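You operate a simulated robot arm through the tools that you are given. There is no shell and no other tool.

You run a simulated robot arm. Do the job below in one go: nothing can be reset, and whatever is moved stays where it is left.

JOB
Strip the test cell: cap on its pad, ring and disc in the tray, electrode in the rack.
Fine: the steel cup stays in the build stand.
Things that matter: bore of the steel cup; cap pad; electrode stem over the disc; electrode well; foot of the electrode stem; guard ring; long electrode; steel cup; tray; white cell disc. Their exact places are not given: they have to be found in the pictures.

Only the result counts: the job must be done as asked and must still hold three seconds after the hand-in. Knocking over, shifting, dropping, spilling or breaking anything else fails it. Lids that push on must go on centred and level and be pressed home; caps that screw on are set level and turned clockwise until they are tight.

ROBOT AND FRAMES
A 6-joint arm with a four-finger gripper on a trunk, on a base that drives. Base frame: it is fixed to the floor where the robot stands at the start and does not move with it; the origin is under the middle of the robot, x ahead of it, y to its left, z up. Readings come in mm, degrees, newtons and seconds.
Its first joint turns from -166.0 to 166.0 degrees. Places, roughly: bore of the steel cup [1000, 200, 900]; cap pad [900, 100, 900]; electrode stem over the disc [1000, 200, 1000]; electrode well [1000, -200, 900]; foot of the electrode stem [1000, 200, 1000]; long electrode (5x5x14 cm) [1000, 200, 1000]; tray [600, -300, 900]; white cell disc (6x5x2 cm) [1000, 200, 1000]. Payload 3.43 kg.
Tool frame: the origin (TCP) lies between the finger pads and is the grasp point; the fingertips stand 30 mm ahead of it; z points along the fingers, y is the line along which they close. Largest opening 120 mm; the body of the gripper starts 85 mm behind the TCP.
Orientation is that of the tool frame in the base frame, as a unit quaternion [x, y, z, w]. With the fingers straight down and closing along the base's y, the tool's x points along the base's -x, its y along +y and its z along -z.

CONTROLS
- The arm moves only by the tool nudge_tool. Its argument "series" is a list of rows, each an object (a shift or turn left out is 0, a gripper value left out holds the last) with "gripper": the opening, from 0 (shut) to 1 (fully open); "xyz": the shift along the tool's x, y, z in units of 40 mm (1.0 is 40 mm), a list of three; "dr": the turn, a rotation vector about the tool's x, y, z in units of 5 degrees (1.0 is 5 degrees), a list of three. In form: [{"gripper": gripper, "xyz": [x, y, z], "dr": [wx, wy, wz]}, ...]. A call has 1 to 20 rows; each row shifts and turns the commanded pose from where the row before left it, along the tool's axes as they then stand. A call with a number of a shift or a turn outside -1 to 1 is refused whole. Rows are played at 5 a second. More than 50 mm and 8.6 degrees between two rows, or a gripper value outside its range, and nothing of the call is played. Where a pose cannot be reached the arm comes as near as it can. A force on the tool above 90 N (or 10 N above the force at the start of the call, whichever is more), or a blocked arm, ends the call early, and 0.2 s more pass. Each finger halts on what it meets, pressing with about 30 N; the grip force reading is that of the motor and also rises with nothing between the fingers. The clock runs only during rows and for 0.2 s after the last one: add rows that do not move to give the fingers time. The reply holds the time, the measured pose of the TCP, the force on the tool along the base axes, the opening and the grip force, in the units named above and with some noise, with the torque about the TCP (base axes, N m) and any sound that the robot's microphone picked up.
- Cameras (640 x 400 px; columns grow to the right, rows downward): "scene" is now at [-203.9, 183, 1256]; the picture's right is [-0.29, -0.96, 0.00], its down [-0.14, 0.04, -0.99] and it looks along [0.95, -0.29, -0.14] (base axes); focal length 278 px, centre (320, 200). "wrist" rides on the gripper at [72, -17, -120] in the tool frame; the picture's right is [0.23, 0.97, 0.00], its down [-0.81, 0.19, -0.55] and it looks along [-0.54, 0.13, 0.83] (tool axes); focal length 275 px, centre (320, 200).
- grab_frame(camera): a new picture of that camera. The clock stands still meanwhile.
- steer(legs): drives the robot by 1 to 6 legs, each [ahead, turn to the left] in mm and degrees, along the robot's own axes; the way and the turn of a leg run together, so that a leg with both is an arc; at most 1500 mm and 180 degrees a leg. The arm and the cameras ride along, it lands a little off, and it stops where it bumps. It gives what a move gives.
- turn_head(pan, tilt): turns the head with the scene camera to pan (to the left, within 143 degrees either way) and tilt (down, from -29 to 69), counted from straight ahead of the robot. It gives what a move gives.
- probe_pixels(camera, pixels): for up to 12 pixels [column, row] of the newest picture of that camera ("zoom" is the newest enlarged one), the place [x, y, z] in the base frame of the surface seen there, good to about 2 mm. The clock stands still meanwhile.
- enlarge(camera, box): a new picture of the part [left, top, right, bottom] of that camera's present view, enlarged. The clock stands still meanwhile.
- sign_off(): hands the job in; it is judged then, once.

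Unless the task says otherwise, let go and move clear before handing in.

The tools are called after "Call:" as a command line: name --argument value ..., lists and objects as JSON in quotes. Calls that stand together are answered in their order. nudge_tool: Moves the arm, as the interface text tells. Its arguments: {"type":"object","properties":{"series":{"type":"array","items":{"type":"object","properties":{"gripper":{"type":"number"},"xyz":{"type":"array","items":{"type":"number"}},"dr":{"type":"array","items":{"type":"number"}}}}}},"required":["series"]} The other tools are called the same way: steer (legs) drives the base; turn_head (pan, tilt) turns the head that bears the scene camera; grab_frame (camera) takes a picture; probe_pixels (camera, pixels) gives the place of the surface under pixels of a picture; enlarge (camera, box) takes an enlarged picture of a part of a camera's view; sign_off () hands the job in.

At the start:

```text
time: 0.0
tcp_pos: [702.6, 213.8, 1387.2]
ee_rot: [0.022, 1.0, 0.001, -0.001]
wrist_force: [0.7, -0.8, 0.0]
wrist_torque: [0.02, 0.03, -0.01]
finger_gap: 120.3
grasp_force: 0.0
robot x, y, heading: [4.0, 19.2, -0.0]
head pan, tilt: [-16.9, 7.4]
```

scene: 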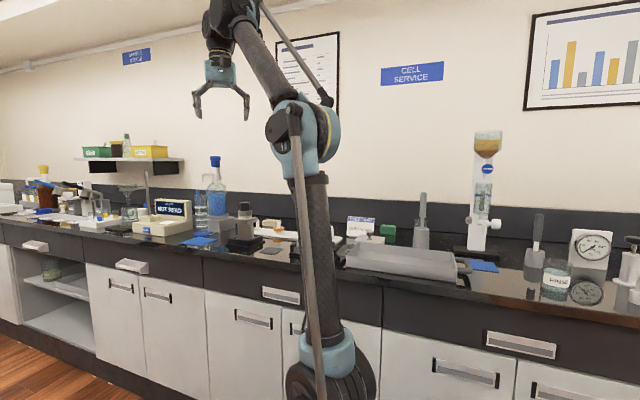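
wrist: 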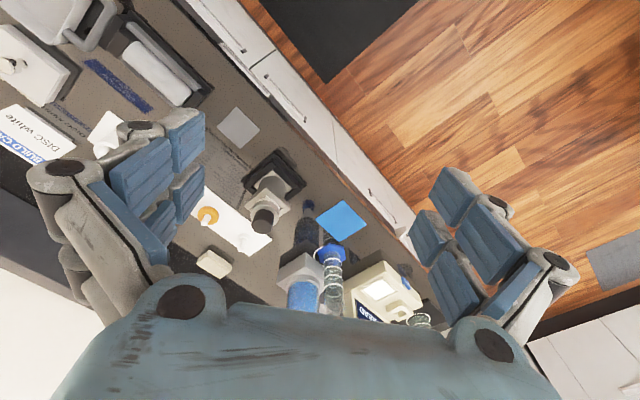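

The scene picture shows a dark stand with a cup around pixel (243,225), a card stand near (360,228), and the tray near (400,262). I'll enlarge these regions to identify things.

Call:
enlarge --camera "scene" --box '[180, 180, 310, 262]'

Call:
enlarge --camera "scene" --box '[330, 170, 520, 290]'

Call:
enlarge --camera "wrist" --box '[160, 80, 440, 330]'

Call:
enlarge --camera "wrist" --box '[0, 0, 260, 165]'

```text
4.88 times, centred on (245, 221) of scene
```

zoom: 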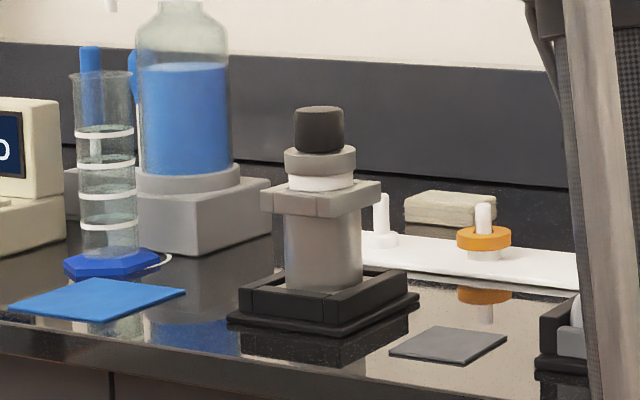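

```text
3.33 times, centred on (425, 230) of scene
```

zoom: 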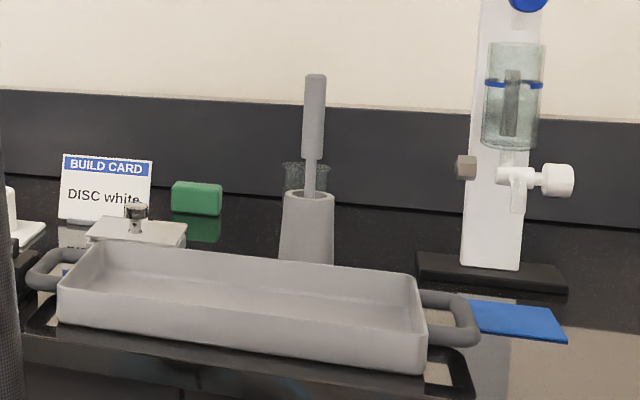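

```text
1.60 times, centred on (300, 205) of wrist
```

zoom: 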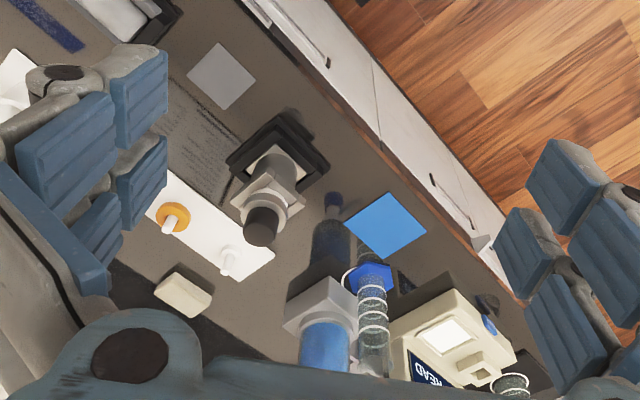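

```text
2.42 times, centred on (130, 82) of wrist
```

zoom: 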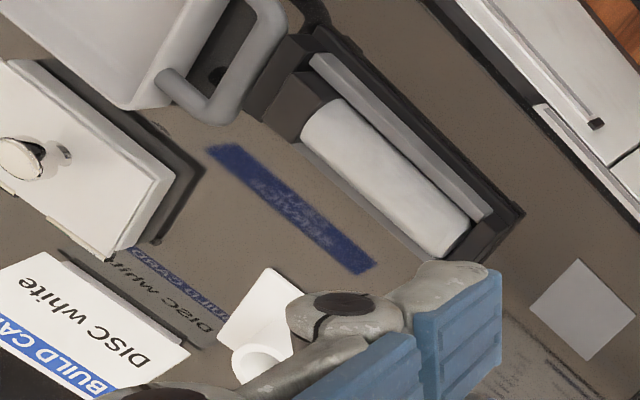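

The first enlargement shows the test cell (cup in a dark stand, collar, white disc, ring, black cap) at zoom (320,200). I'll re-enlarge it tightly and probe places.

Call:
enlarge --camera "scene" --box '[220, 192, 290, 257]'

Call:
probe_pixels --camera "scene" --pixels '[[245, 205], [245, 213], [245, 217], [245, 222], [245, 233], [230, 246], [271, 251], [390, 265], [422, 235], [360, 240], [278, 230], [200, 241]]'

Call:
enlarge --camera "wrist" --box '[230, 130, 320, 260]'

```text
6.15 times, centred on (255, 224) of scene
```

zoom: 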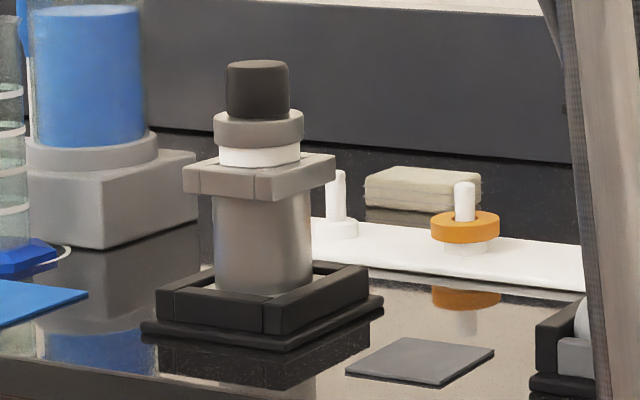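

```text
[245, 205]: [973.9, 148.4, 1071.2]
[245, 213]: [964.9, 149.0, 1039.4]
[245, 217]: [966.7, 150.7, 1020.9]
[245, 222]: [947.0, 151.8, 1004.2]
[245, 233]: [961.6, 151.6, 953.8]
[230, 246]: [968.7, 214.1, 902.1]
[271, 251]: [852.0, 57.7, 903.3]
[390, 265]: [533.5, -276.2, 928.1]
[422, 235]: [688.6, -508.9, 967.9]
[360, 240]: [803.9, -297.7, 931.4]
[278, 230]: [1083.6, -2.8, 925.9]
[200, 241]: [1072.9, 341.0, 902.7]
```

```text
3.08 times, centred on (275, 195) of wrist
```

zoom: 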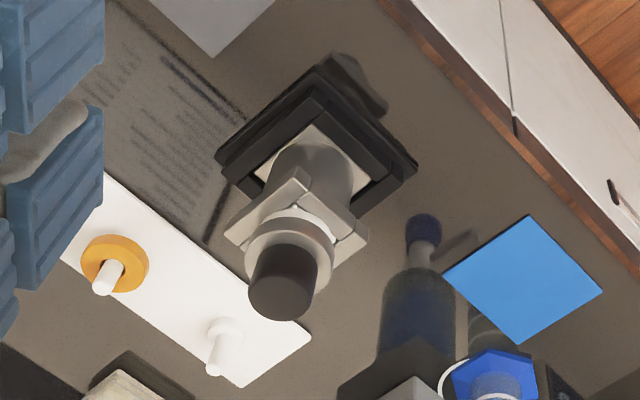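

The stack is collar, white disc, grey ring and black cap/top at about (970,150). I need the electrode rack, which is hidden behind the arm at column ~310, and the counter edge, so I'll probe the wrist view and look around.

Call:
grab_frame --camera "wrist"

Call:
probe_pixels --camera "wrist" --pixels '[[107, 147], [100, 130], [110, 118], [236, 128], [270, 185], [266, 215], [300, 85], [400, 210], [165, 70], [208, 215], [60, 60], [195, 2]]'

Call:
turn_head --pan 0 --tilt 20

Call:
grab_frame --camera "scene"

```text
taken
```

wrist: 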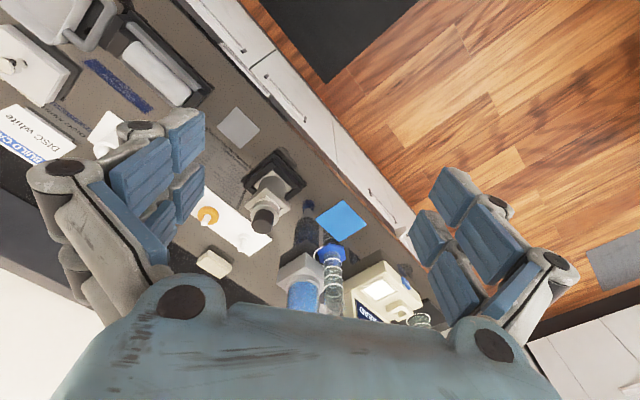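

```text
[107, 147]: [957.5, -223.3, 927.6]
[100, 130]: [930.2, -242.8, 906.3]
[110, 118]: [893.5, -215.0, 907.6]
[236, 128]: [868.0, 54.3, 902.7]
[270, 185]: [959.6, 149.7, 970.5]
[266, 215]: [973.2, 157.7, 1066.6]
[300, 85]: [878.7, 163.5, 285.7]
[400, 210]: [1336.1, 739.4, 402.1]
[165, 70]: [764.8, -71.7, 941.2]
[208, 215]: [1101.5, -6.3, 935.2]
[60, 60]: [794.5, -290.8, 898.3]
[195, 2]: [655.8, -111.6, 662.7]
```

```text
time: 0.8
tcp_pos: [685.2, 213.1, 1394.9]
ee_rot: [0.022, 1.0, 0.001, 0.005]
wrist_force: [-0.5, 0.0, -0.6]
wrist_torque: [-0.01, -0.03, 0.01]
finger_gap: 119.8
grasp_force: 0.0
robot x, y, heading: [-3.2, 23.0, 0.0]
head pan, tilt: [0.0, 20.0]
```

```text
taken
```

scene: 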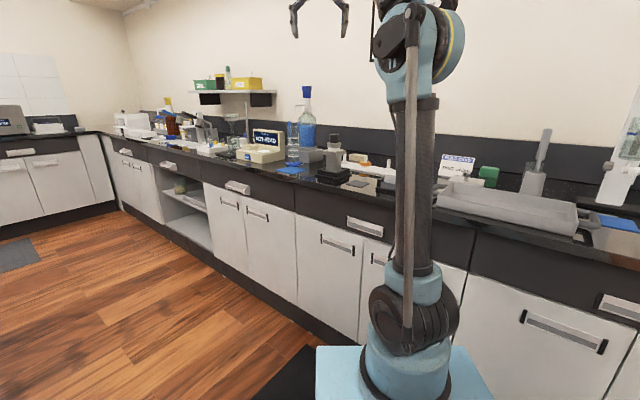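

The counter front runs diagonally (through about (656,-112) and (879,163)). The cup and the electrode well (957,-223) are both ~980 mm away, so I'll drive ahead about 170 mm to bring everything into reach.

Call:
steer --legs '[[170, 0]]'

Call:
turn_head --pan 5 --tilt 15

Call:
grab_frame --camera "scene"

Call:
grab_frame --camera "wrist"

```text
time: 2.3
tcp_pos: [857.9, 211.7, 1395.7]
ee_rot: [0.023, 1.0, 0.0, 0.005]
wrist_force: [0.4, 0.3, 0.3]
wrist_torque: [0.03, 0.01, -0.03]
finger_gap: 120.0
grasp_force: 0.0
robot x, y, heading: [173.9, 19.2, -0.4]
head pan, tilt: [0.0, 20.0]
```

```text
time: 2.9
tcp_pos: [841.7, 212.5, 1403.9]
ee_rot: [0.023, 1.0, 0.0, 0.011]
wrist_force: [0.9, 0.3, 0.0]
wrist_torque: [0.02, 0.04, -0.01]
finger_gap: 120.0
grasp_force: 0.0
robot x, y, heading: [174.8, 19.9, -0.2]
head pan, tilt: [5.0, 15.0]
```

```text
taken
```

scene: 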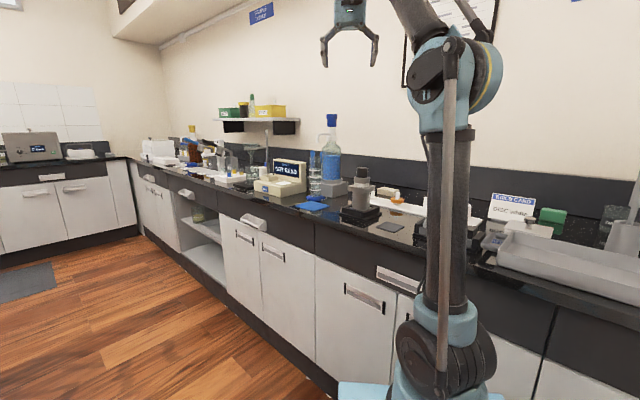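

```text
taken
```

wrist: 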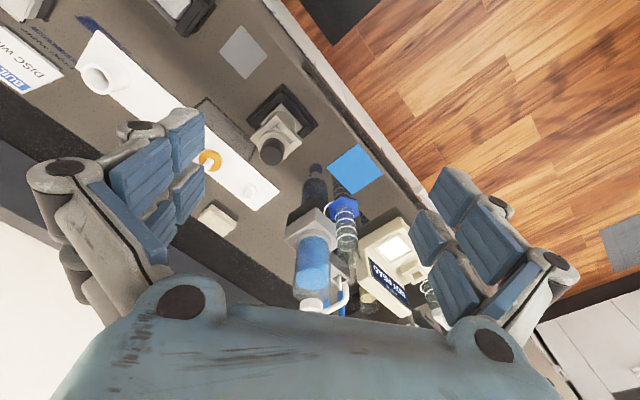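

The rack is the white strip with a well at wrist pixel (97,80). I'll enlarge the stack and the rack and probe precise points.

Call:
enlarge --camera "scene" --box '[325, 155, 405, 240]'

Call:
probe_pixels --camera "wrist" --pixels '[[97, 80], [90, 77], [108, 72], [105, 92], [240, 52], [271, 153], [285, 137], [170, 130], [255, 190], [213, 157]]'

Call:
enlarge --camera "wrist" --box '[215, 60, 345, 200]'

Call:
enlarge --camera "wrist" --box '[50, 20, 200, 130]'

```text
4.71 times, centred on (365, 198) of scene
```

zoom: 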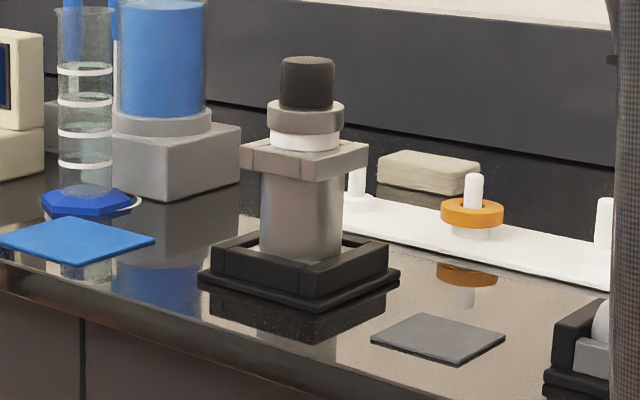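

```text
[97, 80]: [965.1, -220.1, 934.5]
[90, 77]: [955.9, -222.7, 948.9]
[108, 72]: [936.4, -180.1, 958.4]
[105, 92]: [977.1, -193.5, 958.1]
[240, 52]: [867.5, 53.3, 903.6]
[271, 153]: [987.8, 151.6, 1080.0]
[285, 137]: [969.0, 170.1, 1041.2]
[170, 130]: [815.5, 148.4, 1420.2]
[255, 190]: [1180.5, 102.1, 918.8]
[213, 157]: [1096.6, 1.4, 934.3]
```

```text
2.86 times, centred on (280, 130) of wrist
```

zoom: 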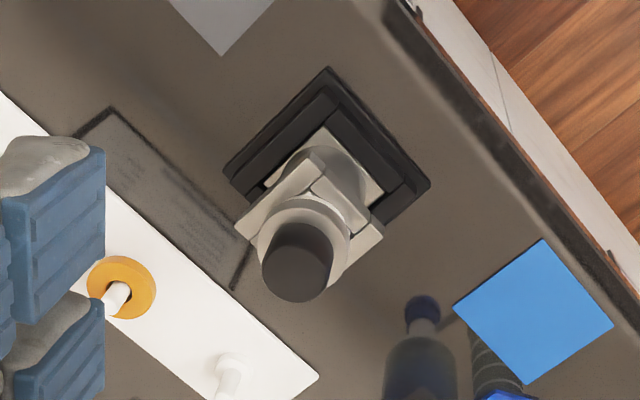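

```text
3.64 times, centred on (125, 75) of wrist
```

zoom: 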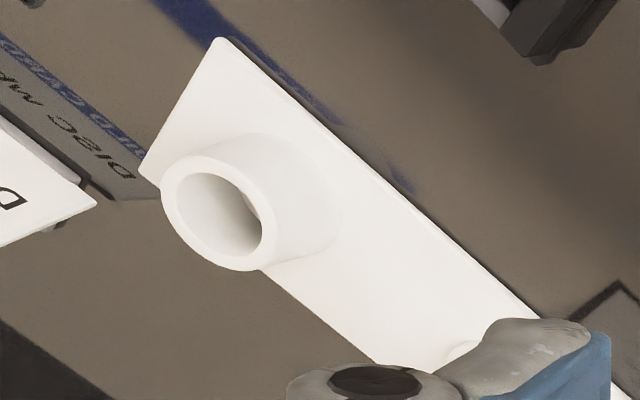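

The stack stands clearly at about (975,152), with its black top at z≈1088. I'll move the gripper level and closer to look at it with the wrist camera before touching anything.

Call:
nudge_tool --series '[{"gripper": 1, "xyz": [-0.18, -0.34, 0.94], "dr": [0, 0.25, -0.53]}, {"xyz": [-0.18, -0.34, 0.94]}, {"xyz": [-0.18, -0.34, 0.94]}, {"xyz": [-0.18, -0.34, 0.94]}, {"xyz": [-0.18, -0.34, 0.94]}, {"xyz": [-0.18, -0.34, 0.94]}, {}]'

Call:
grab_frame --camera "wrist"

```text
time: 4.5
tcp_pos: [885.5, 129.4, 1179.4]
ee_rot: [0.001, 1.0, 0.001, 0.001]
wrist_force: [0.5, 0.4, 0.4]
wrist_torque: [0.0, -0.02, -0.01]
finger_gap: 120.0
grasp_force: 0.0
robot x, y, heading: [173.3, 21.6, 0.0]
head pan, tilt: [5.0, 15.0]
```

```text
taken
```

wrist: 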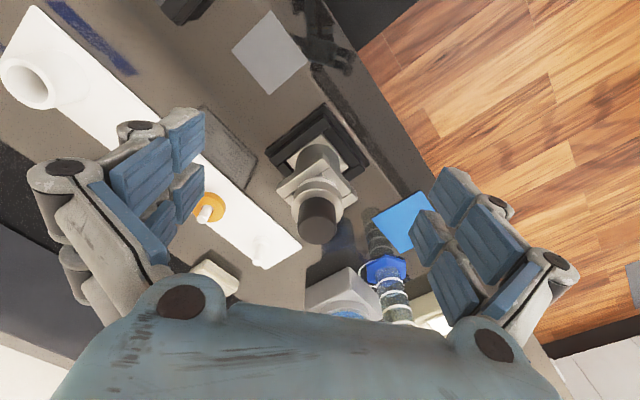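

The arm tracks precisely, and the stack is at pixel (318,200). I'll enlarge it and probe.

Call:
enlarge --camera "wrist" --box '[255, 95, 385, 255]'

Call:
probe_pixels --camera "wrist" --pixels '[[318, 232], [318, 225], [303, 222], [333, 222], [318, 206], [300, 205], [338, 200], [344, 205], [318, 190], [300, 190], [290, 187], [345, 190]]'

```text
2.50 times, centred on (320, 175) of wrist
```

zoom: 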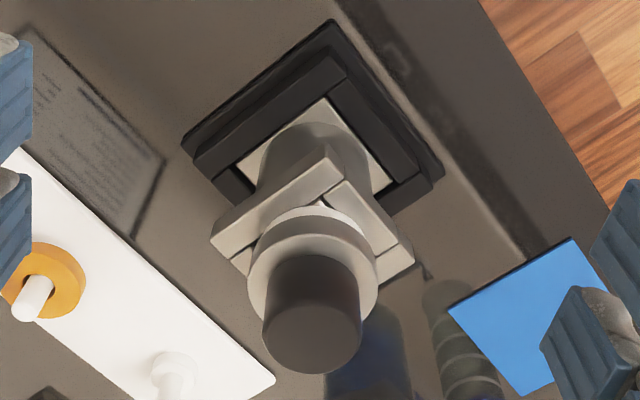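

```text
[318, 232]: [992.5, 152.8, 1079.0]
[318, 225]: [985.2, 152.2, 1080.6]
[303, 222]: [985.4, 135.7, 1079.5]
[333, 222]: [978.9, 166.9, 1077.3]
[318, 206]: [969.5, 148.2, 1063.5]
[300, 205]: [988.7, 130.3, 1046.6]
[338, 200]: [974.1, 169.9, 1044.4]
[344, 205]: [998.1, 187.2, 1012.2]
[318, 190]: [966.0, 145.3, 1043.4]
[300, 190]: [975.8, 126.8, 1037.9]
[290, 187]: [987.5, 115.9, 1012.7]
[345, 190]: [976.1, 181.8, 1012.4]
```

The cap's top is near z 1080. I'll probe its rim and the ring's rim for accurate centres.

Call:
probe_pixels --camera "zoom" --pixels '[[266, 335], [358, 335], [312, 371], [312, 308], [312, 340], [280, 365], [345, 362], [252, 280], [374, 280], [312, 215], [258, 250], [366, 250]]'

Call:
probe_pixels --camera "wrist" --pixels '[[268, 50], [235, 48], [270, 94], [268, 12], [308, 48], [30, 80], [13, 60], [50, 70], [360, 185]]'

```text
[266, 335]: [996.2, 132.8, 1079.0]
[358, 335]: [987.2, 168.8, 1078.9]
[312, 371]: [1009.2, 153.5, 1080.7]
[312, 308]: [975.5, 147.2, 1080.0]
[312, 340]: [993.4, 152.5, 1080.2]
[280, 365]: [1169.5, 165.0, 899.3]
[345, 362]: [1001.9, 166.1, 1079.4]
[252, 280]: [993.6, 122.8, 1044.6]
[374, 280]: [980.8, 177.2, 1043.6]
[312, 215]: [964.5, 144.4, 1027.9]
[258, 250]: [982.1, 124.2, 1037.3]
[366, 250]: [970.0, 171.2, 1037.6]
```

```text
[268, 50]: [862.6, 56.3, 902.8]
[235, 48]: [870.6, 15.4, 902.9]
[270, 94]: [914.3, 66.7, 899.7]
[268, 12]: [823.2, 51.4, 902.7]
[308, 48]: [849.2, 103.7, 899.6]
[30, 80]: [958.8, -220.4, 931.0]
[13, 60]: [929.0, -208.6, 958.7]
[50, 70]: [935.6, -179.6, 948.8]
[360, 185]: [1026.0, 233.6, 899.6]
```

The cap centre is (992,151), its top at z 1080 and the ring top at about 1045. I'll move straight above the cap with the fingers open.

Call:
nudge_tool --series '[{"gripper": 1, "xyz": [-0.887, 0.18, 0.495]}, {"xyz": [-0.887, 0.18, 0.495]}, {"xyz": [-0.887, 0.18, 0.495]}, {}]'

Call:
grab_frame --camera "wrist"

Call:
grab_frame --camera "scene"

```text
time: 5.5
tcp_pos: [991.8, 153.6, 1117.9]
ee_rot: [0.0, 1.0, 0.002, 0.0]
wrist_force: [-0.3, 0.2, 0.6]
wrist_torque: [-0.01, -0.01, 0.01]
finger_gap: 119.9
grasp_force: 0.1
robot x, y, heading: [176.1, 22.6, -0.1]
head pan, tilt: [5.0, 15.0]
```

```text
taken
```

wrist: 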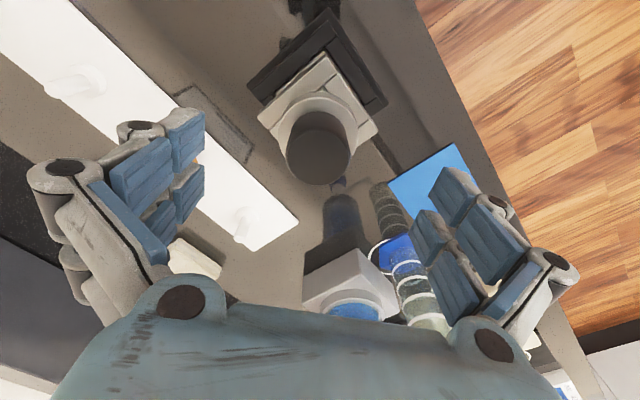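

```text
taken
```

scene: 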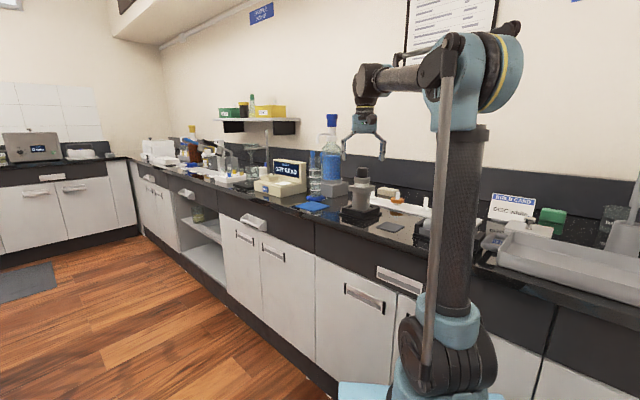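

The cap's top face lies around pixel (319,157), where the tool axis should meet it. I'll probe it to confirm centring.

Call:
probe_pixels --camera "wrist" --pixels '[[319, 157], [290, 155], [348, 155], [319, 182], [319, 132], [319, 118], [296, 105], [340, 103], [280, 120], [360, 115]]'

Call:
enlarge --camera "wrist" --box '[240, 10, 400, 200]'

```text
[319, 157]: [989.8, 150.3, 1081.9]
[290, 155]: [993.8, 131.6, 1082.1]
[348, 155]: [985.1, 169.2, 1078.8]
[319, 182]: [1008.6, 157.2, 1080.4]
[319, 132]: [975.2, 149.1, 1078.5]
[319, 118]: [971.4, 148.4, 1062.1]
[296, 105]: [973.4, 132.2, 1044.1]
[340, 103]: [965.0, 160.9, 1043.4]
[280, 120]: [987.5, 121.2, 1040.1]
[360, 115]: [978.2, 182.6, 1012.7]
```

```text
2.11 times, centred on (320, 105) of wrist
```

zoom: 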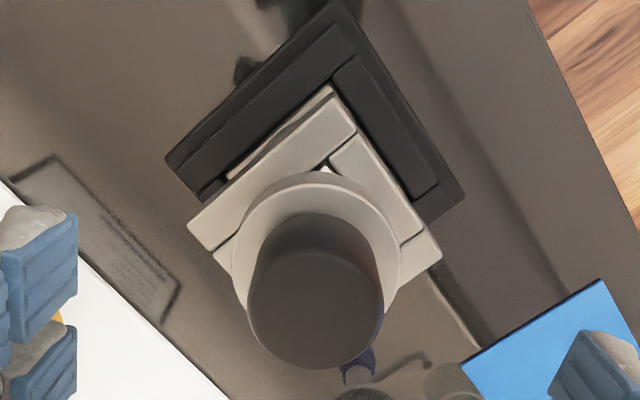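

The cap is at (991.5,151.5), 2 mm off in y. I'll correct that, go down 40 mm so the tips end ~4 mm above the ring, and close.

Call:
nudge_tool --series '[{"gripper": 1, "xyz": [0, -0.05, 0.5]}, {"xyz": [0, 0, 0.5]}, {}, {"gripper": 0.5}, {"gripper": 0.38}, {"gripper": 0.2}, {}, {}, {}]'

Call:
grab_frame --camera "wrist"

```text
time: 7.5
tcp_pos: [992.3, 150.2, 1079.5]
ee_rot: [0.0, 1.0, 0.0, 0.001]
wrist_force: [-0.1, 1.1, 1.7]
wrist_torque: [-0.09, 0.01, 0.05]
finger_gap: 38.5
grasp_force: 29.6
robot x, y, heading: [171.5, 20.1, -0.3]
head pan, tilt: [5.0, 15.0]
```

```text
taken
```

wrist: 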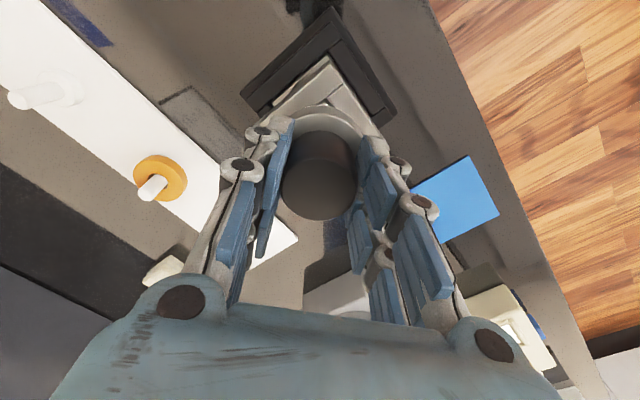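

The grip holds at 38.5 mm. I'll lift gently by a few mm and watch the force and picture.

Call:
nudge_tool --series '[{"xyz": [0, 0, -0.05]}, {"xyz": [0, 0, -0.05]}, {"xyz": [0, 0, -0.05]}, {"xyz": [0, 0, -0.1]}, {}]'

Call:
enlarge --camera "wrist" --box '[220, 60, 420, 240]'

Call:
enlarge --camera "scene" --box '[325, 130, 405, 240]'

```text
time: 8.7
tcp_pos: [993.1, 150.1, 1088.3]
ee_rot: [0.0, 1.0, 0.001, 0.001]
wrist_force: [-0.2, -1.0, -5.9]
wrist_torque: [-0.01, 0.02, 0.0]
finger_gap: 37.8
grasp_force: 29.8
robot x, y, heading: [172.7, 24.2, -0.1]
head pan, tilt: [5.0, 15.0]
```

```text
2.22 times, centred on (320, 150) of wrist
```

zoom: 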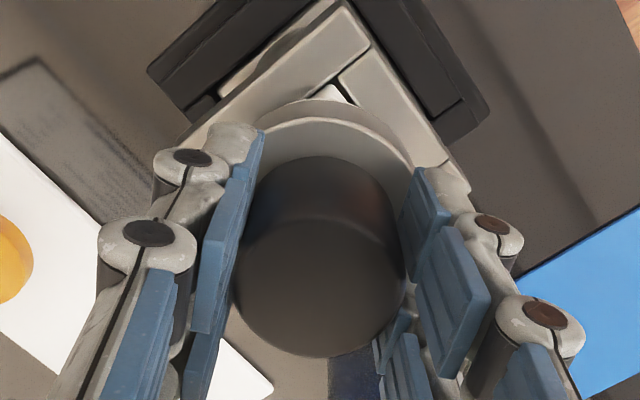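

```text
3.64 times, centred on (365, 185) of scene
```

zoom: 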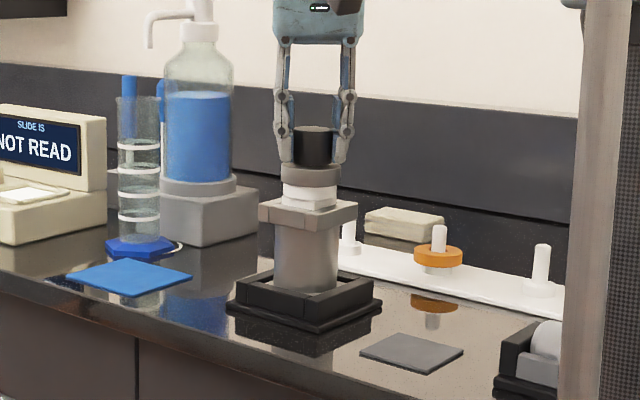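

The lift takes ~6 N, so something heavier may be coming along. I'll look closer at whether the ring is rising with the black part.

Call:
enlarge --camera "scene" --box '[345, 160, 380, 200]'

Call:
probe_pixels --camera "zoom" --pixels '[[250, 190], [250, 210], [250, 230], [250, 250], [250, 270], [250, 290], [250, 310], [250, 330]]'

```text
10.00 times, centred on (362, 180) of scene
```

zoom: 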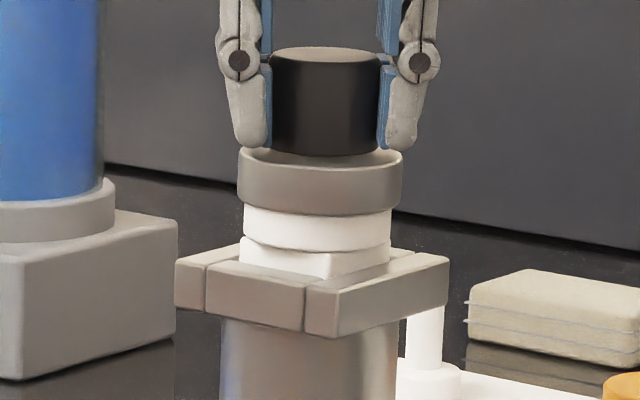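

```text
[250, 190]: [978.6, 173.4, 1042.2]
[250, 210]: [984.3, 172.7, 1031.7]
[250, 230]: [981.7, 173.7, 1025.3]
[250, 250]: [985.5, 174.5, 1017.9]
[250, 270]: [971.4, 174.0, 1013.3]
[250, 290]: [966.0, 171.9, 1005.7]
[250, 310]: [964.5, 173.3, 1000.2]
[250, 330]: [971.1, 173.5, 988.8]
```

The ring and disc stayed (ring top still z≈1043) while the black part rose 9 mm. I'll keep lifting straight up and check whether anything hangs beneath it.

Call:
nudge_tool --series '[{"xyz": [0, 0, -0.25]}, {"xyz": [0, 0, -0.25]}, {"xyz": [0, 0, -0.25]}, {}]'

Call:
enlarge --camera "scene" --box '[340, 140, 390, 200]'

Call:
grab_frame --camera "wrist"

```text
time: 9.7
tcp_pos: [992.6, 150.3, 1118.6]
ee_rot: [0.0, 1.0, 0.001, 0.0]
wrist_force: [-0.4, -0.1, -5.2]
wrist_torque: [0.01, 0.01, 0.02]
finger_gap: 38.2
grasp_force: 30.2
robot x, y, heading: [170.8, 23.3, -0.1]
head pan, tilt: [5.0, 15.0]
```

```text
6.67 times, centred on (365, 170) of scene
```

zoom: 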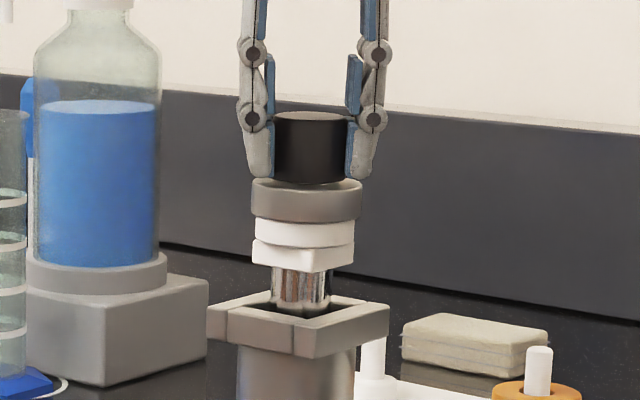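

```text
taken
```

wrist: 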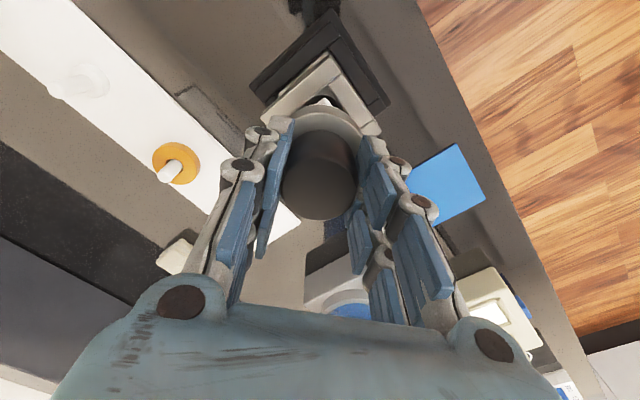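

The whole assembly comes up: cap, ring, keyed white disc and a shiny electrode body below (zoom (300,285)), so the cap is fastened to the electrode stem. I'll lower it straight back into the cup, then try turning the cap counterclockwise.

Call:
nudge_tool --series '[{"xyz": [0, 0, 0.25]}, {"xyz": [0, 0, 0.25]}, {"xyz": [0, 0, 0.2]}, {"xyz": [0, 0, 0.1]}, {"xyz": [0, 0, 0.1]}, {"xyz": [0, 0, 0.08]}, {}]'

Call:
enlarge --camera "scene" --box '[340, 140, 390, 200]'

```text
time: 11.3
tcp_pos: [992.0, 151.2, 1079.0]
ee_rot: [-0.001, 1.0, 0.001, 0.001]
wrist_force: [-0.2, 2.7, 3.0]
wrist_torque: [-0.02, -0.03, 0.0]
finger_gap: 38.1
grasp_force: 30.0
robot x, y, heading: [177.6, 19.5, -0.1]
head pan, tilt: [5.0, 15.0]
```

```text
6.67 times, centred on (365, 170) of scene
```

zoom: 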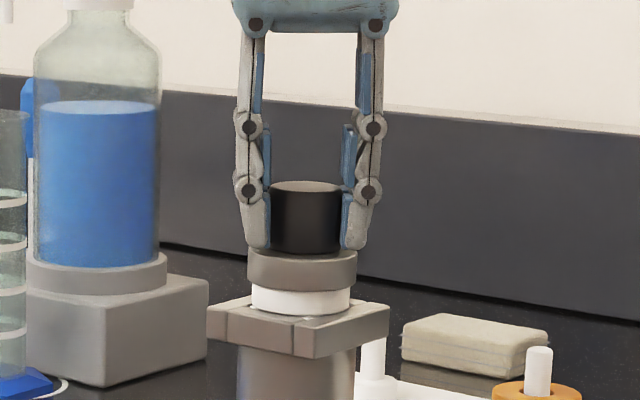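

It is seated again as before. Now I'll turn counterclockwise (negative about the down-pointing tool z) a small amount and read the torque.

Call:
nudge_tool --series '[{"dr": [0, 0, -1]}, {"dr": [0, 0, -1]}, {"dr": [0, 0, -1]}, {"dr": [0, 0, -1]}, {}]'

Call:
grab_frame --camera "wrist"

```text
time: 12.5
tcp_pos: [992.6, 149.9, 1079.6]
ee_rot: [-0.174, 0.985, 0.0, 0.001]
wrist_force: [0.3, -2.9, 4.7]
wrist_torque: [-0.55, -0.05, 0.0]
finger_gap: 38.3
grasp_force: 30.0
robot x, y, heading: [176.5, 23.5, -0.1]
head pan, tilt: [5.0, 15.0]
```

```text
taken
```

wrist: 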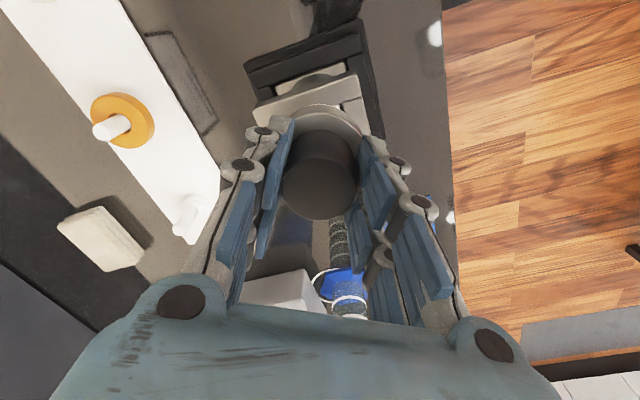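

The turn meets almost no torque, and upward force rose a little (4.7 N). I'll continue counterclockwise with a tiny rise allowed.

Call:
nudge_tool --series '[{"dr": [0, 0, -1]}, {"dr": [0, 0, -1]}, {"dr": [0, 0, -1]}, {"dr": [0, 0, -1]}, {"dr": [0, 0, -1]}, {"dr": [0, 0, -1]}, {"dr": [0, 0, -1]}, {"dr": [0, 0, -1]}, {"dr": [0, 0, -1]}, {"dr": [0, 0, -1]}, {}]'

Call:
grab_frame --camera "wrist"

Call:
enlarge --camera "scene" --box '[345, 160, 380, 200]'

```text
time: 14.9
tcp_pos: [991.4, 150.1, 1078.1]
ee_rot: [-0.574, 0.819, 0.0, 0.0]
wrist_force: [6.6, 0.0, 7.4]
wrist_torque: [0.02, -0.31, -0.01]
finger_gap: 37.8
grasp_force: 29.8
robot x, y, heading: [171.7, 24.0, -0.4]
head pan, tilt: [5.0, 15.0]
```

```text
taken
```

wrist: 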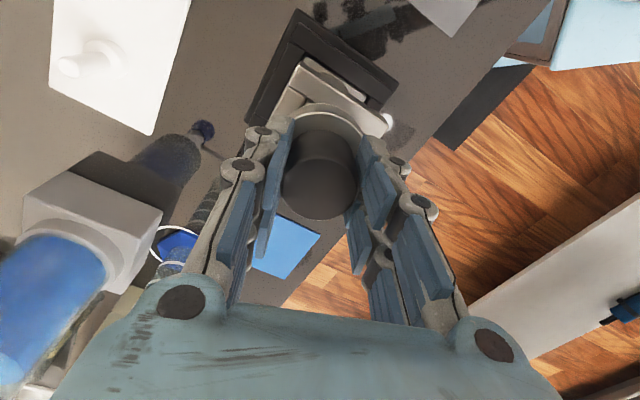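

```text
10.00 times, centred on (362, 180) of scene
```

zoom: 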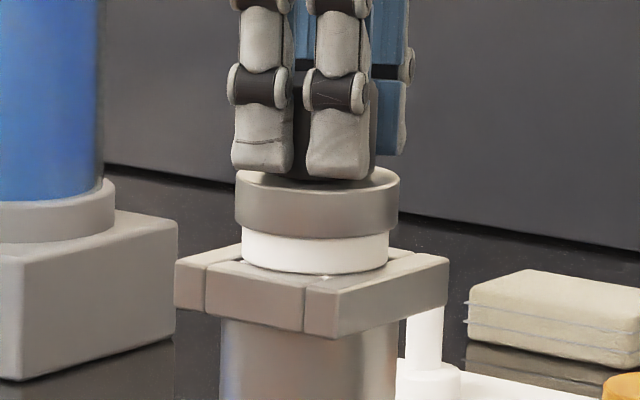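

Upward force is growing to 7.4 N, consistent with the cap rising on a thread. I'll keep turning counterclockwise with a slight rise.

Call:
nudge_tool --series '[{"dr": [0, 0, -1], "xyz": [0, 0, -0.01]}, {"dr": [0, 0, -1]}, {"dr": [0, 0, -1]}, {"dr": [0, 0, -1], "xyz": [0, 0, -0.01]}, {"dr": [0, 0, -1]}, {"dr": [0, 0, -1]}, {"dr": [0, 0, -1], "xyz": [0, 0, -0.01]}, {"dr": [0, 0, -1]}, {"dr": [0, 0, -1]}, {"dr": [0, 0, -1], "xyz": [0, 0, -0.01]}, {"dr": [0, 0, -1]}, {"dr": [0, 0, -1]}, {}]'

Call:
enlarge --camera "scene" --box '[345, 160, 380, 200]'

```text
time: 17.7
tcp_pos: [990.6, 150.4, 1080.6]
ee_rot: [0.906, -0.422, 0.001, -0.001]
wrist_force: [5.2, -0.2, 2.1]
wrist_torque: [0.05, -0.19, -0.02]
finger_gap: 37.8
grasp_force: 30.0
robot x, y, heading: [179.9, 21.2, -0.2]
head pan, tilt: [5.0, 15.0]
```

```text
10.00 times, centred on (362, 180) of scene
```

zoom: 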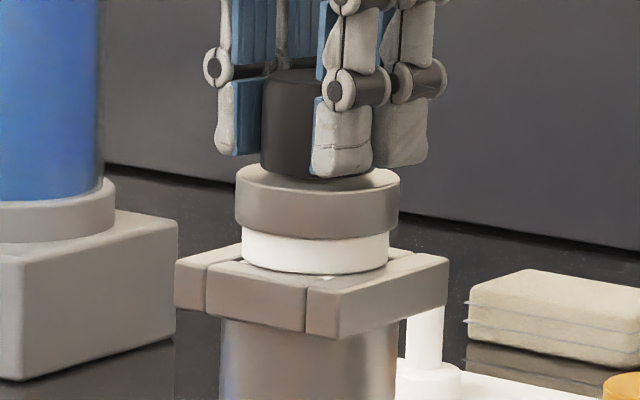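

I've turned 130° in total. I'll test by lifting 6 mm and checking the force and whether the ring stays.

Call:
nudge_tool --series '[{"xyz": [0, 0, -0.08]}, {"xyz": [0, 0, -0.08]}, {}]'

Call:
enlarge --camera "scene" --box '[345, 160, 380, 200]'

```text
time: 18.5
tcp_pos: [990.8, 149.9, 1087.6]
ee_rot: [0.907, -0.422, 0.001, -0.001]
wrist_force: [0.9, 1.9, -5.4]
wrist_torque: [0.11, -0.06, -0.01]
finger_gap: 37.8
grasp_force: 29.9
robot x, y, heading: [173.3, 20.7, -0.4]
head pan, tilt: [5.0, 15.0]
```

```text
10.00 times, centred on (362, 180) of scene
```

zoom: 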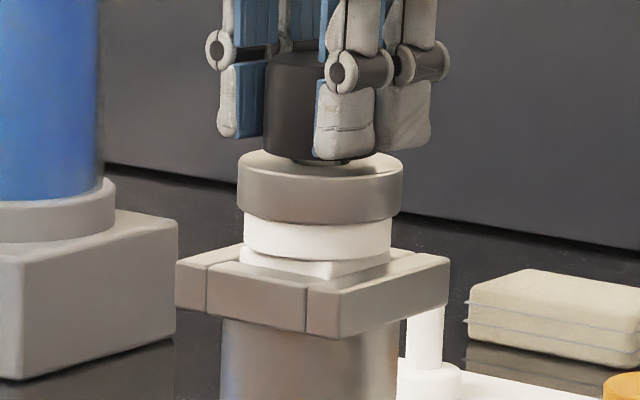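

The ring and disc still rise, but now a gap shows between the cap and ring (zoom (325,160)), so the cap is unscrewing. I'll lower back and keep turning.

Call:
nudge_tool --series '[{"xyz": [0, 0, 0.08]}, {"xyz": [0, 0, 0.08]}, {}, {"dr": [0, 0, -1]}, {"dr": [0, 0, -1], "xyz": [0, 0, -0.01]}, {"dr": [0, 0, -1]}, {"dr": [0, 0, -1]}, {"dr": [0, 0, -1], "xyz": [0, 0, -0.01]}, {"dr": [0, 0, -1]}, {"dr": [0, 0, -1]}, {"dr": [0, 0, -1], "xyz": [0, 0, -0.01]}, {"dr": [0, 0, -1]}, {}]'

Call:
enlarge --camera "scene" --box '[345, 160, 380, 200]'

```text
time: 21.3
tcp_pos: [991.6, 151.3, 1081.8]
ee_rot: [0.999, -0.043, 0.001, -0.001]
wrist_force: [0.3, 0.9, -5.9]
wrist_torque: [0.0, -0.05, 0.0]
finger_gap: 37.7
grasp_force: 29.7
robot x, y, heading: [177.3, 21.1, -0.4]
head pan, tilt: [5.0, 15.0]
```

```text
10.00 times, centred on (362, 180) of scene
```

zoom: 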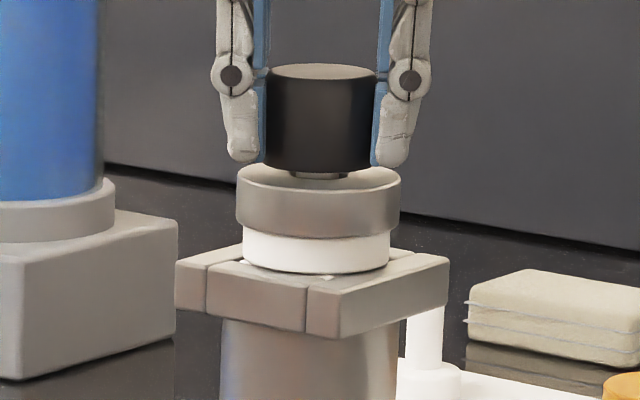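

The cap has clearly risen (gap with the stem visible at zoom (318,175)). I now carry a bit of weight, so I'll lower 1 mm and keep turning.

Call:
nudge_tool --series '[{"xyz": [0, 0, 0.025]}, {"dr": [0, 0, -1]}, {"dr": [0, 0, -1]}, {"dr": [0, 0, -1]}, {"dr": [0, 0, -1], "xyz": [0, 0, -0.01]}, {"dr": [0, 0, -1]}, {"dr": [0, 0, -1]}, {"dr": [0, 0, -1]}, {"dr": [0, 0, -1], "xyz": [0, 0, -0.01]}, {"dr": [0, 0, -1]}, {"dr": [0, 0, -1]}, {"dr": [0, 0, -1]}, {"dr": [0, 0, -1], "xyz": [0, 0, -0.01]}, {}]'

Call:
enlarge --camera "scene" --box '[345, 160, 380, 200]'

```text
time: 24.3
tcp_pos: [987.6, 164.4, 1083.5]
ee_rot: [0.998, 0.06, 0.002, 0.002]
wrist_force: [4.7, -18.3, 29.7]
wrist_torque: [-1.21, -0.65, 0.0]
finger_gap: 38.9
grasp_force: 30.1
out of reach, approached as far as the arm can: row 4, 5, 6, 7, 8, 9, 10, 11, 12, 13
robot x, y, heading: [176.6, 19.4, 0.0]
head pan, tilt: [5.0, 15.0]
```

```text
10.00 times, centred on (362, 180) of scene
```

zoom: 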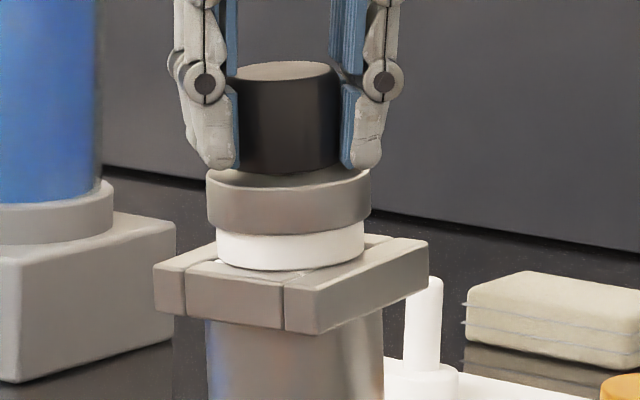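

The wrist reached its turning limit (rows 4–13 out of reach) and the arm swung, pulling the cup slightly askew. I'll turn back by the same rows to return to the reachable pose and bring the cup upright.

Call:
nudge_tool --series '[{"dr": [0, 0, 1], "xyz": [0, 0, 0.01]}, {"dr": [0, 0, 1]}, {"dr": [0, 0, 1]}, {"dr": [0, 0, 1]}, {"dr": [0, 0, 1], "xyz": [0, 0, 0.01]}, {"dr": [0, 0, 1]}, {"dr": [0, 0, 1]}, {"dr": [0, 0, 1]}, {"dr": [0, 0, 1]}, {"dr": [0, 0, 1]}, {"dr": [0, 0, 1]}, {}, {}]'

Call:
enlarge --camera "scene" --box '[340, 160, 390, 230]'

Call:
grab_frame --camera "wrist"

```text
time: 27.1
tcp_pos: [987.7, 164.3, 1081.1]
ee_rot: [0.913, -0.408, 0.002, 0.001]
wrist_force: [1.4, -6.1, 2.5]
wrist_torque: [-0.24, -0.11, -0.01]
finger_gap: 37.9
grasp_force: 30.2
robot x, y, heading: [176.4, 20.6, -0.2]
head pan, tilt: [5.0, 15.0]
```

```text
5.71 times, centred on (365, 195) of scene
```

zoom: 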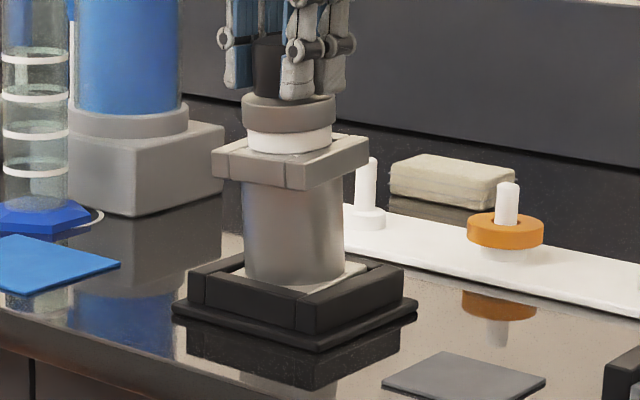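

```text
taken
```

wrist: 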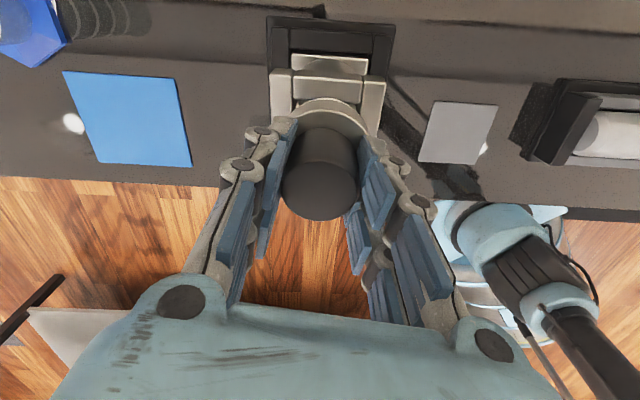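

Each call starts from the measured pose, so the position stayed 13 mm off in y. I'll guide the cup back gently to (992,151).

Call:
nudge_tool --series '[{"xyz": [0.08, 0.035, 0]}, {"xyz": [0.08, 0.035, 0]}, {"xyz": [0.08, 0.035, 0]}, {"xyz": [0.08, 0.035, 0]}, {}, {}]'

Call:
enlarge --camera "scene" --box '[340, 160, 390, 230]'

```text
time: 28.5
tcp_pos: [992.1, 151.5, 1081.0]
ee_rot: [0.913, -0.408, 0.002, 0.001]
wrist_force: [-0.2, 4.2, -3.5]
wrist_torque: [0.48, 0.1, 0.02]
finger_gap: 37.3
grasp_force: 30.1
robot x, y, heading: [173.8, 20.6, -0.1]
head pan, tilt: [5.0, 15.0]
```

```text
5.71 times, centred on (365, 195) of scene
```

zoom: 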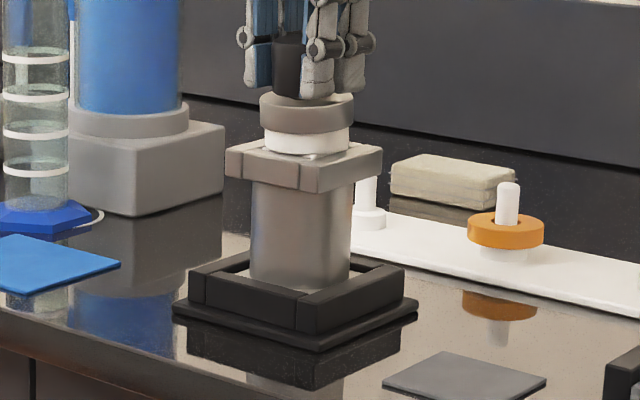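

The cup stands upright at its place again. I'll turn the cap counterclockwise up to just short of the limit (45° more), then release and regrip.

Call:
nudge_tool --series '[{"xyz": [0, 0, 0.02]}, {"dr": [0, 0, -1]}, {"dr": [0, 0, -1]}, {"dr": [0, 0, -1]}, {"dr": [0, 0, -1]}, {"dr": [0, 0, -1]}, {"dr": [0, 0, -1]}, {"dr": [0, 0, -1]}, {"dr": [0, 0, -1]}, {}]'

Call:
enlarge --camera "scene" --box '[340, 160, 390, 230]'

```text
time: 30.7
tcp_pos: [993.6, 152.8, 1080.0]
ee_rot: [0.998, -0.07, 0.003, 0.001]
wrist_force: [-0.8, -3.6, 0.1]
wrist_torque: [-0.21, 0.25, -0.04]
finger_gap: 37.3
grasp_force: 29.9
robot x, y, heading: [173.5, 21.9, -0.2]
head pan, tilt: [5.0, 15.0]
```

```text
5.71 times, centred on (365, 195) of scene
```

zoom: 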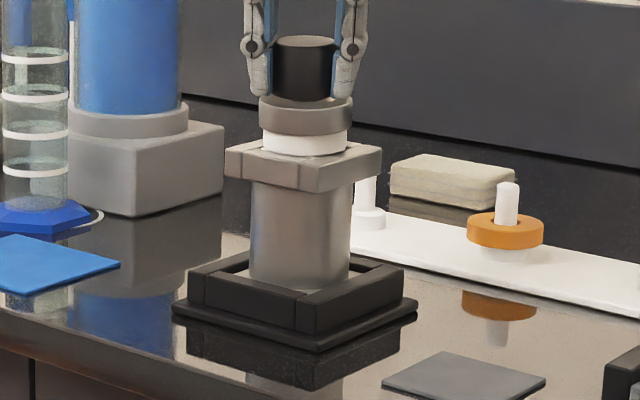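

Seated and upright, force ~0. I'll open to 72 mm, rise clear of the cap and wind the wrist back the other way.

Call:
nudge_tool --series '[{"gripper": 0.4}, {"gripper": 0.6}, {}, {"xyz": [0, 0, -0.5]}, {"xyz": [0, 0, -0.7]}, {"dr": [0, 0, 1]}, {"dr": [0, 0, 1]}, {"dr": [0, 0, 1]}, {"dr": [0, 0, 1]}, {"dr": [0, 0, 1]}, {"dr": [0, 0, 1]}, {"dr": [0, 0, 1]}, {"dr": [0, 0, 1]}, {"dr": [0, 0, 1]}, {"dr": [0, 0, 1]}, {"dr": [0, 0, 1]}, {"dr": [0, 0, 1]}, {"dr": [0, 0, 1]}, {"dr": [0, 0, 1]}, {}]'

Call:
enlarge --camera "scene" --box '[340, 150, 390, 230]'

```text
time: 34.9
tcp_pos: [991.6, 151.5, 1129.3]
ee_rot: [0.776, -0.631, 0.003, 0.001]
wrist_force: [0.3, 0.1, 0.6]
wrist_torque: [-0.01, -0.01, -0.02]
finger_gap: 71.9
grasp_force: 0.0
robot x, y, heading: [170.4, 23.6, -0.1]
head pan, tilt: [5.0, 15.0]
```

```text
5.00 times, centred on (365, 190) of scene
```

zoom: 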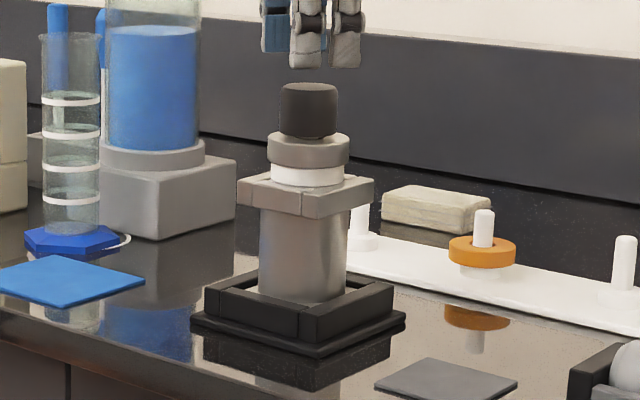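

The stack stands upright and the cap is in place. I keep winding the wrist back.

Call:
nudge_tool --series '[{"dr": [0, 0, 1]}, {"dr": [0, 0, 1]}, {"dr": [0, 0, 1]}, {"dr": [0, 0, 1]}, {"dr": [0, 0, 1]}, {"dr": [0, 0, 1]}, {"dr": [0, 0, 1]}, {"dr": [0, 0, 1]}, {"dr": [0, 0, 1]}, {"dr": [0, 0, 1]}, {"dr": [0, 0, 1]}, {"dr": [0, 0, 1]}, {"dr": [0, 0, 1]}, {"dr": [0, 0, 1]}, {"dr": [0, 0, 1]}, {"dr": [0, 0, 1]}, {"dr": [0, 0, 1]}, {"dr": [0, 0, 1]}, {"dr": [0, 0, 1]}, {"dr": [0, 0, 1]}]'

Call:
nudge_tool --series '[{"dr": [0, 0, 1]}, {"dr": [0, 0, 1]}, {"dr": [0, 0, 1]}, {"dr": [0, 0, 1]}, {"dr": [0, 0, 1]}, {"dr": [0, 0, 1]}, {"dr": [0, 0, 1]}, {"dr": [0, 0, 1]}, {"dr": [0, 0, 1]}, {"dr": [0, 0, 1]}, {"dr": [0, 0, 1]}, {"dr": [0, 0, 1]}, {"dr": [0, 0, 1]}, {"dr": [0, 0, 1]}, {"dr": [0, 0, 1]}, {"dr": [0, 0, 1]}, {"dr": [0, 0, 1]}, {"dr": [0, 0, 1]}, {"dr": [0, 0, 1]}, {"dr": [0, 0, 1]}]'

Call:
nudge_tool --series '[{"dr": [0, 0, 1]}, {"dr": [0, 0, 1]}, {"dr": [0, 0, 1]}, {"dr": [0, 0, 1]}, {"dr": [0, 0, 1]}, {"dr": [0, 0, 1]}, {}]'

Call:
grab_frame --camera "wrist"

```text
time: 39.1
tcp_pos: [992.1, 151.9, 1128.9]
ee_rot: [-0.016, 1.0, -0.002, 0.002]
wrist_force: [-0.3, -0.2, -0.9]
wrist_torque: [0.05, -0.01, -0.01]
finger_gap: 72.1
grasp_force: 0.0
robot x, y, heading: [172.9, 22.0, 0.2]
head pan, tilt: [5.0, 15.0]
```

```text
time: 43.3
tcp_pos: [992.5, 151.9, 1128.2]
ee_rot: [0.756, 0.654, 0.0, 0.002]
wrist_force: [0.9, -0.9, 0.5]
wrist_torque: [0.01, -0.02, 0.03]
finger_gap: 72.0
grasp_force: 0.0
robot x, y, heading: [175.3, 18.8, -0.1]
head pan, tilt: [5.0, 15.0]
```

```text
time: 44.9
tcp_pos: [991.6, 150.8, 1128.3]
ee_rot: [0.9, 0.436, -0.001, 0.003]
wrist_force: [0.1, -0.6, -0.6]
wrist_torque: [0.0, -0.01, -0.01]
finger_gap: 72.2
grasp_force: 0.0
robot x, y, heading: [173.0, 18.1, 0.1]
head pan, tilt: [5.0, 15.0]
```

```text
taken
```

wrist: 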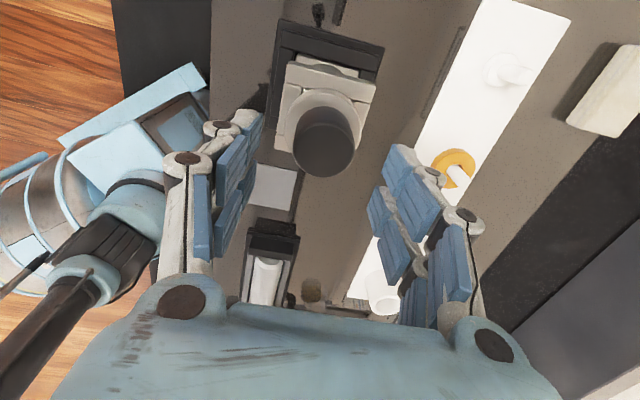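

Yaw is now +128°, giving a full stroke. I'll check cap centring by probing the top face.

Call:
probe_pixels --camera "wrist" --pixels '[[324, 150], [297, 147], [351, 147], [324, 173], [324, 127], [324, 100]]'

```text
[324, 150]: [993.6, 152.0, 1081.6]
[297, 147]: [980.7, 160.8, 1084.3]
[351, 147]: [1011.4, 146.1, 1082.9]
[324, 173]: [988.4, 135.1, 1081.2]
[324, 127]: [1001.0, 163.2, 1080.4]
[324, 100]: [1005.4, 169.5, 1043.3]
```

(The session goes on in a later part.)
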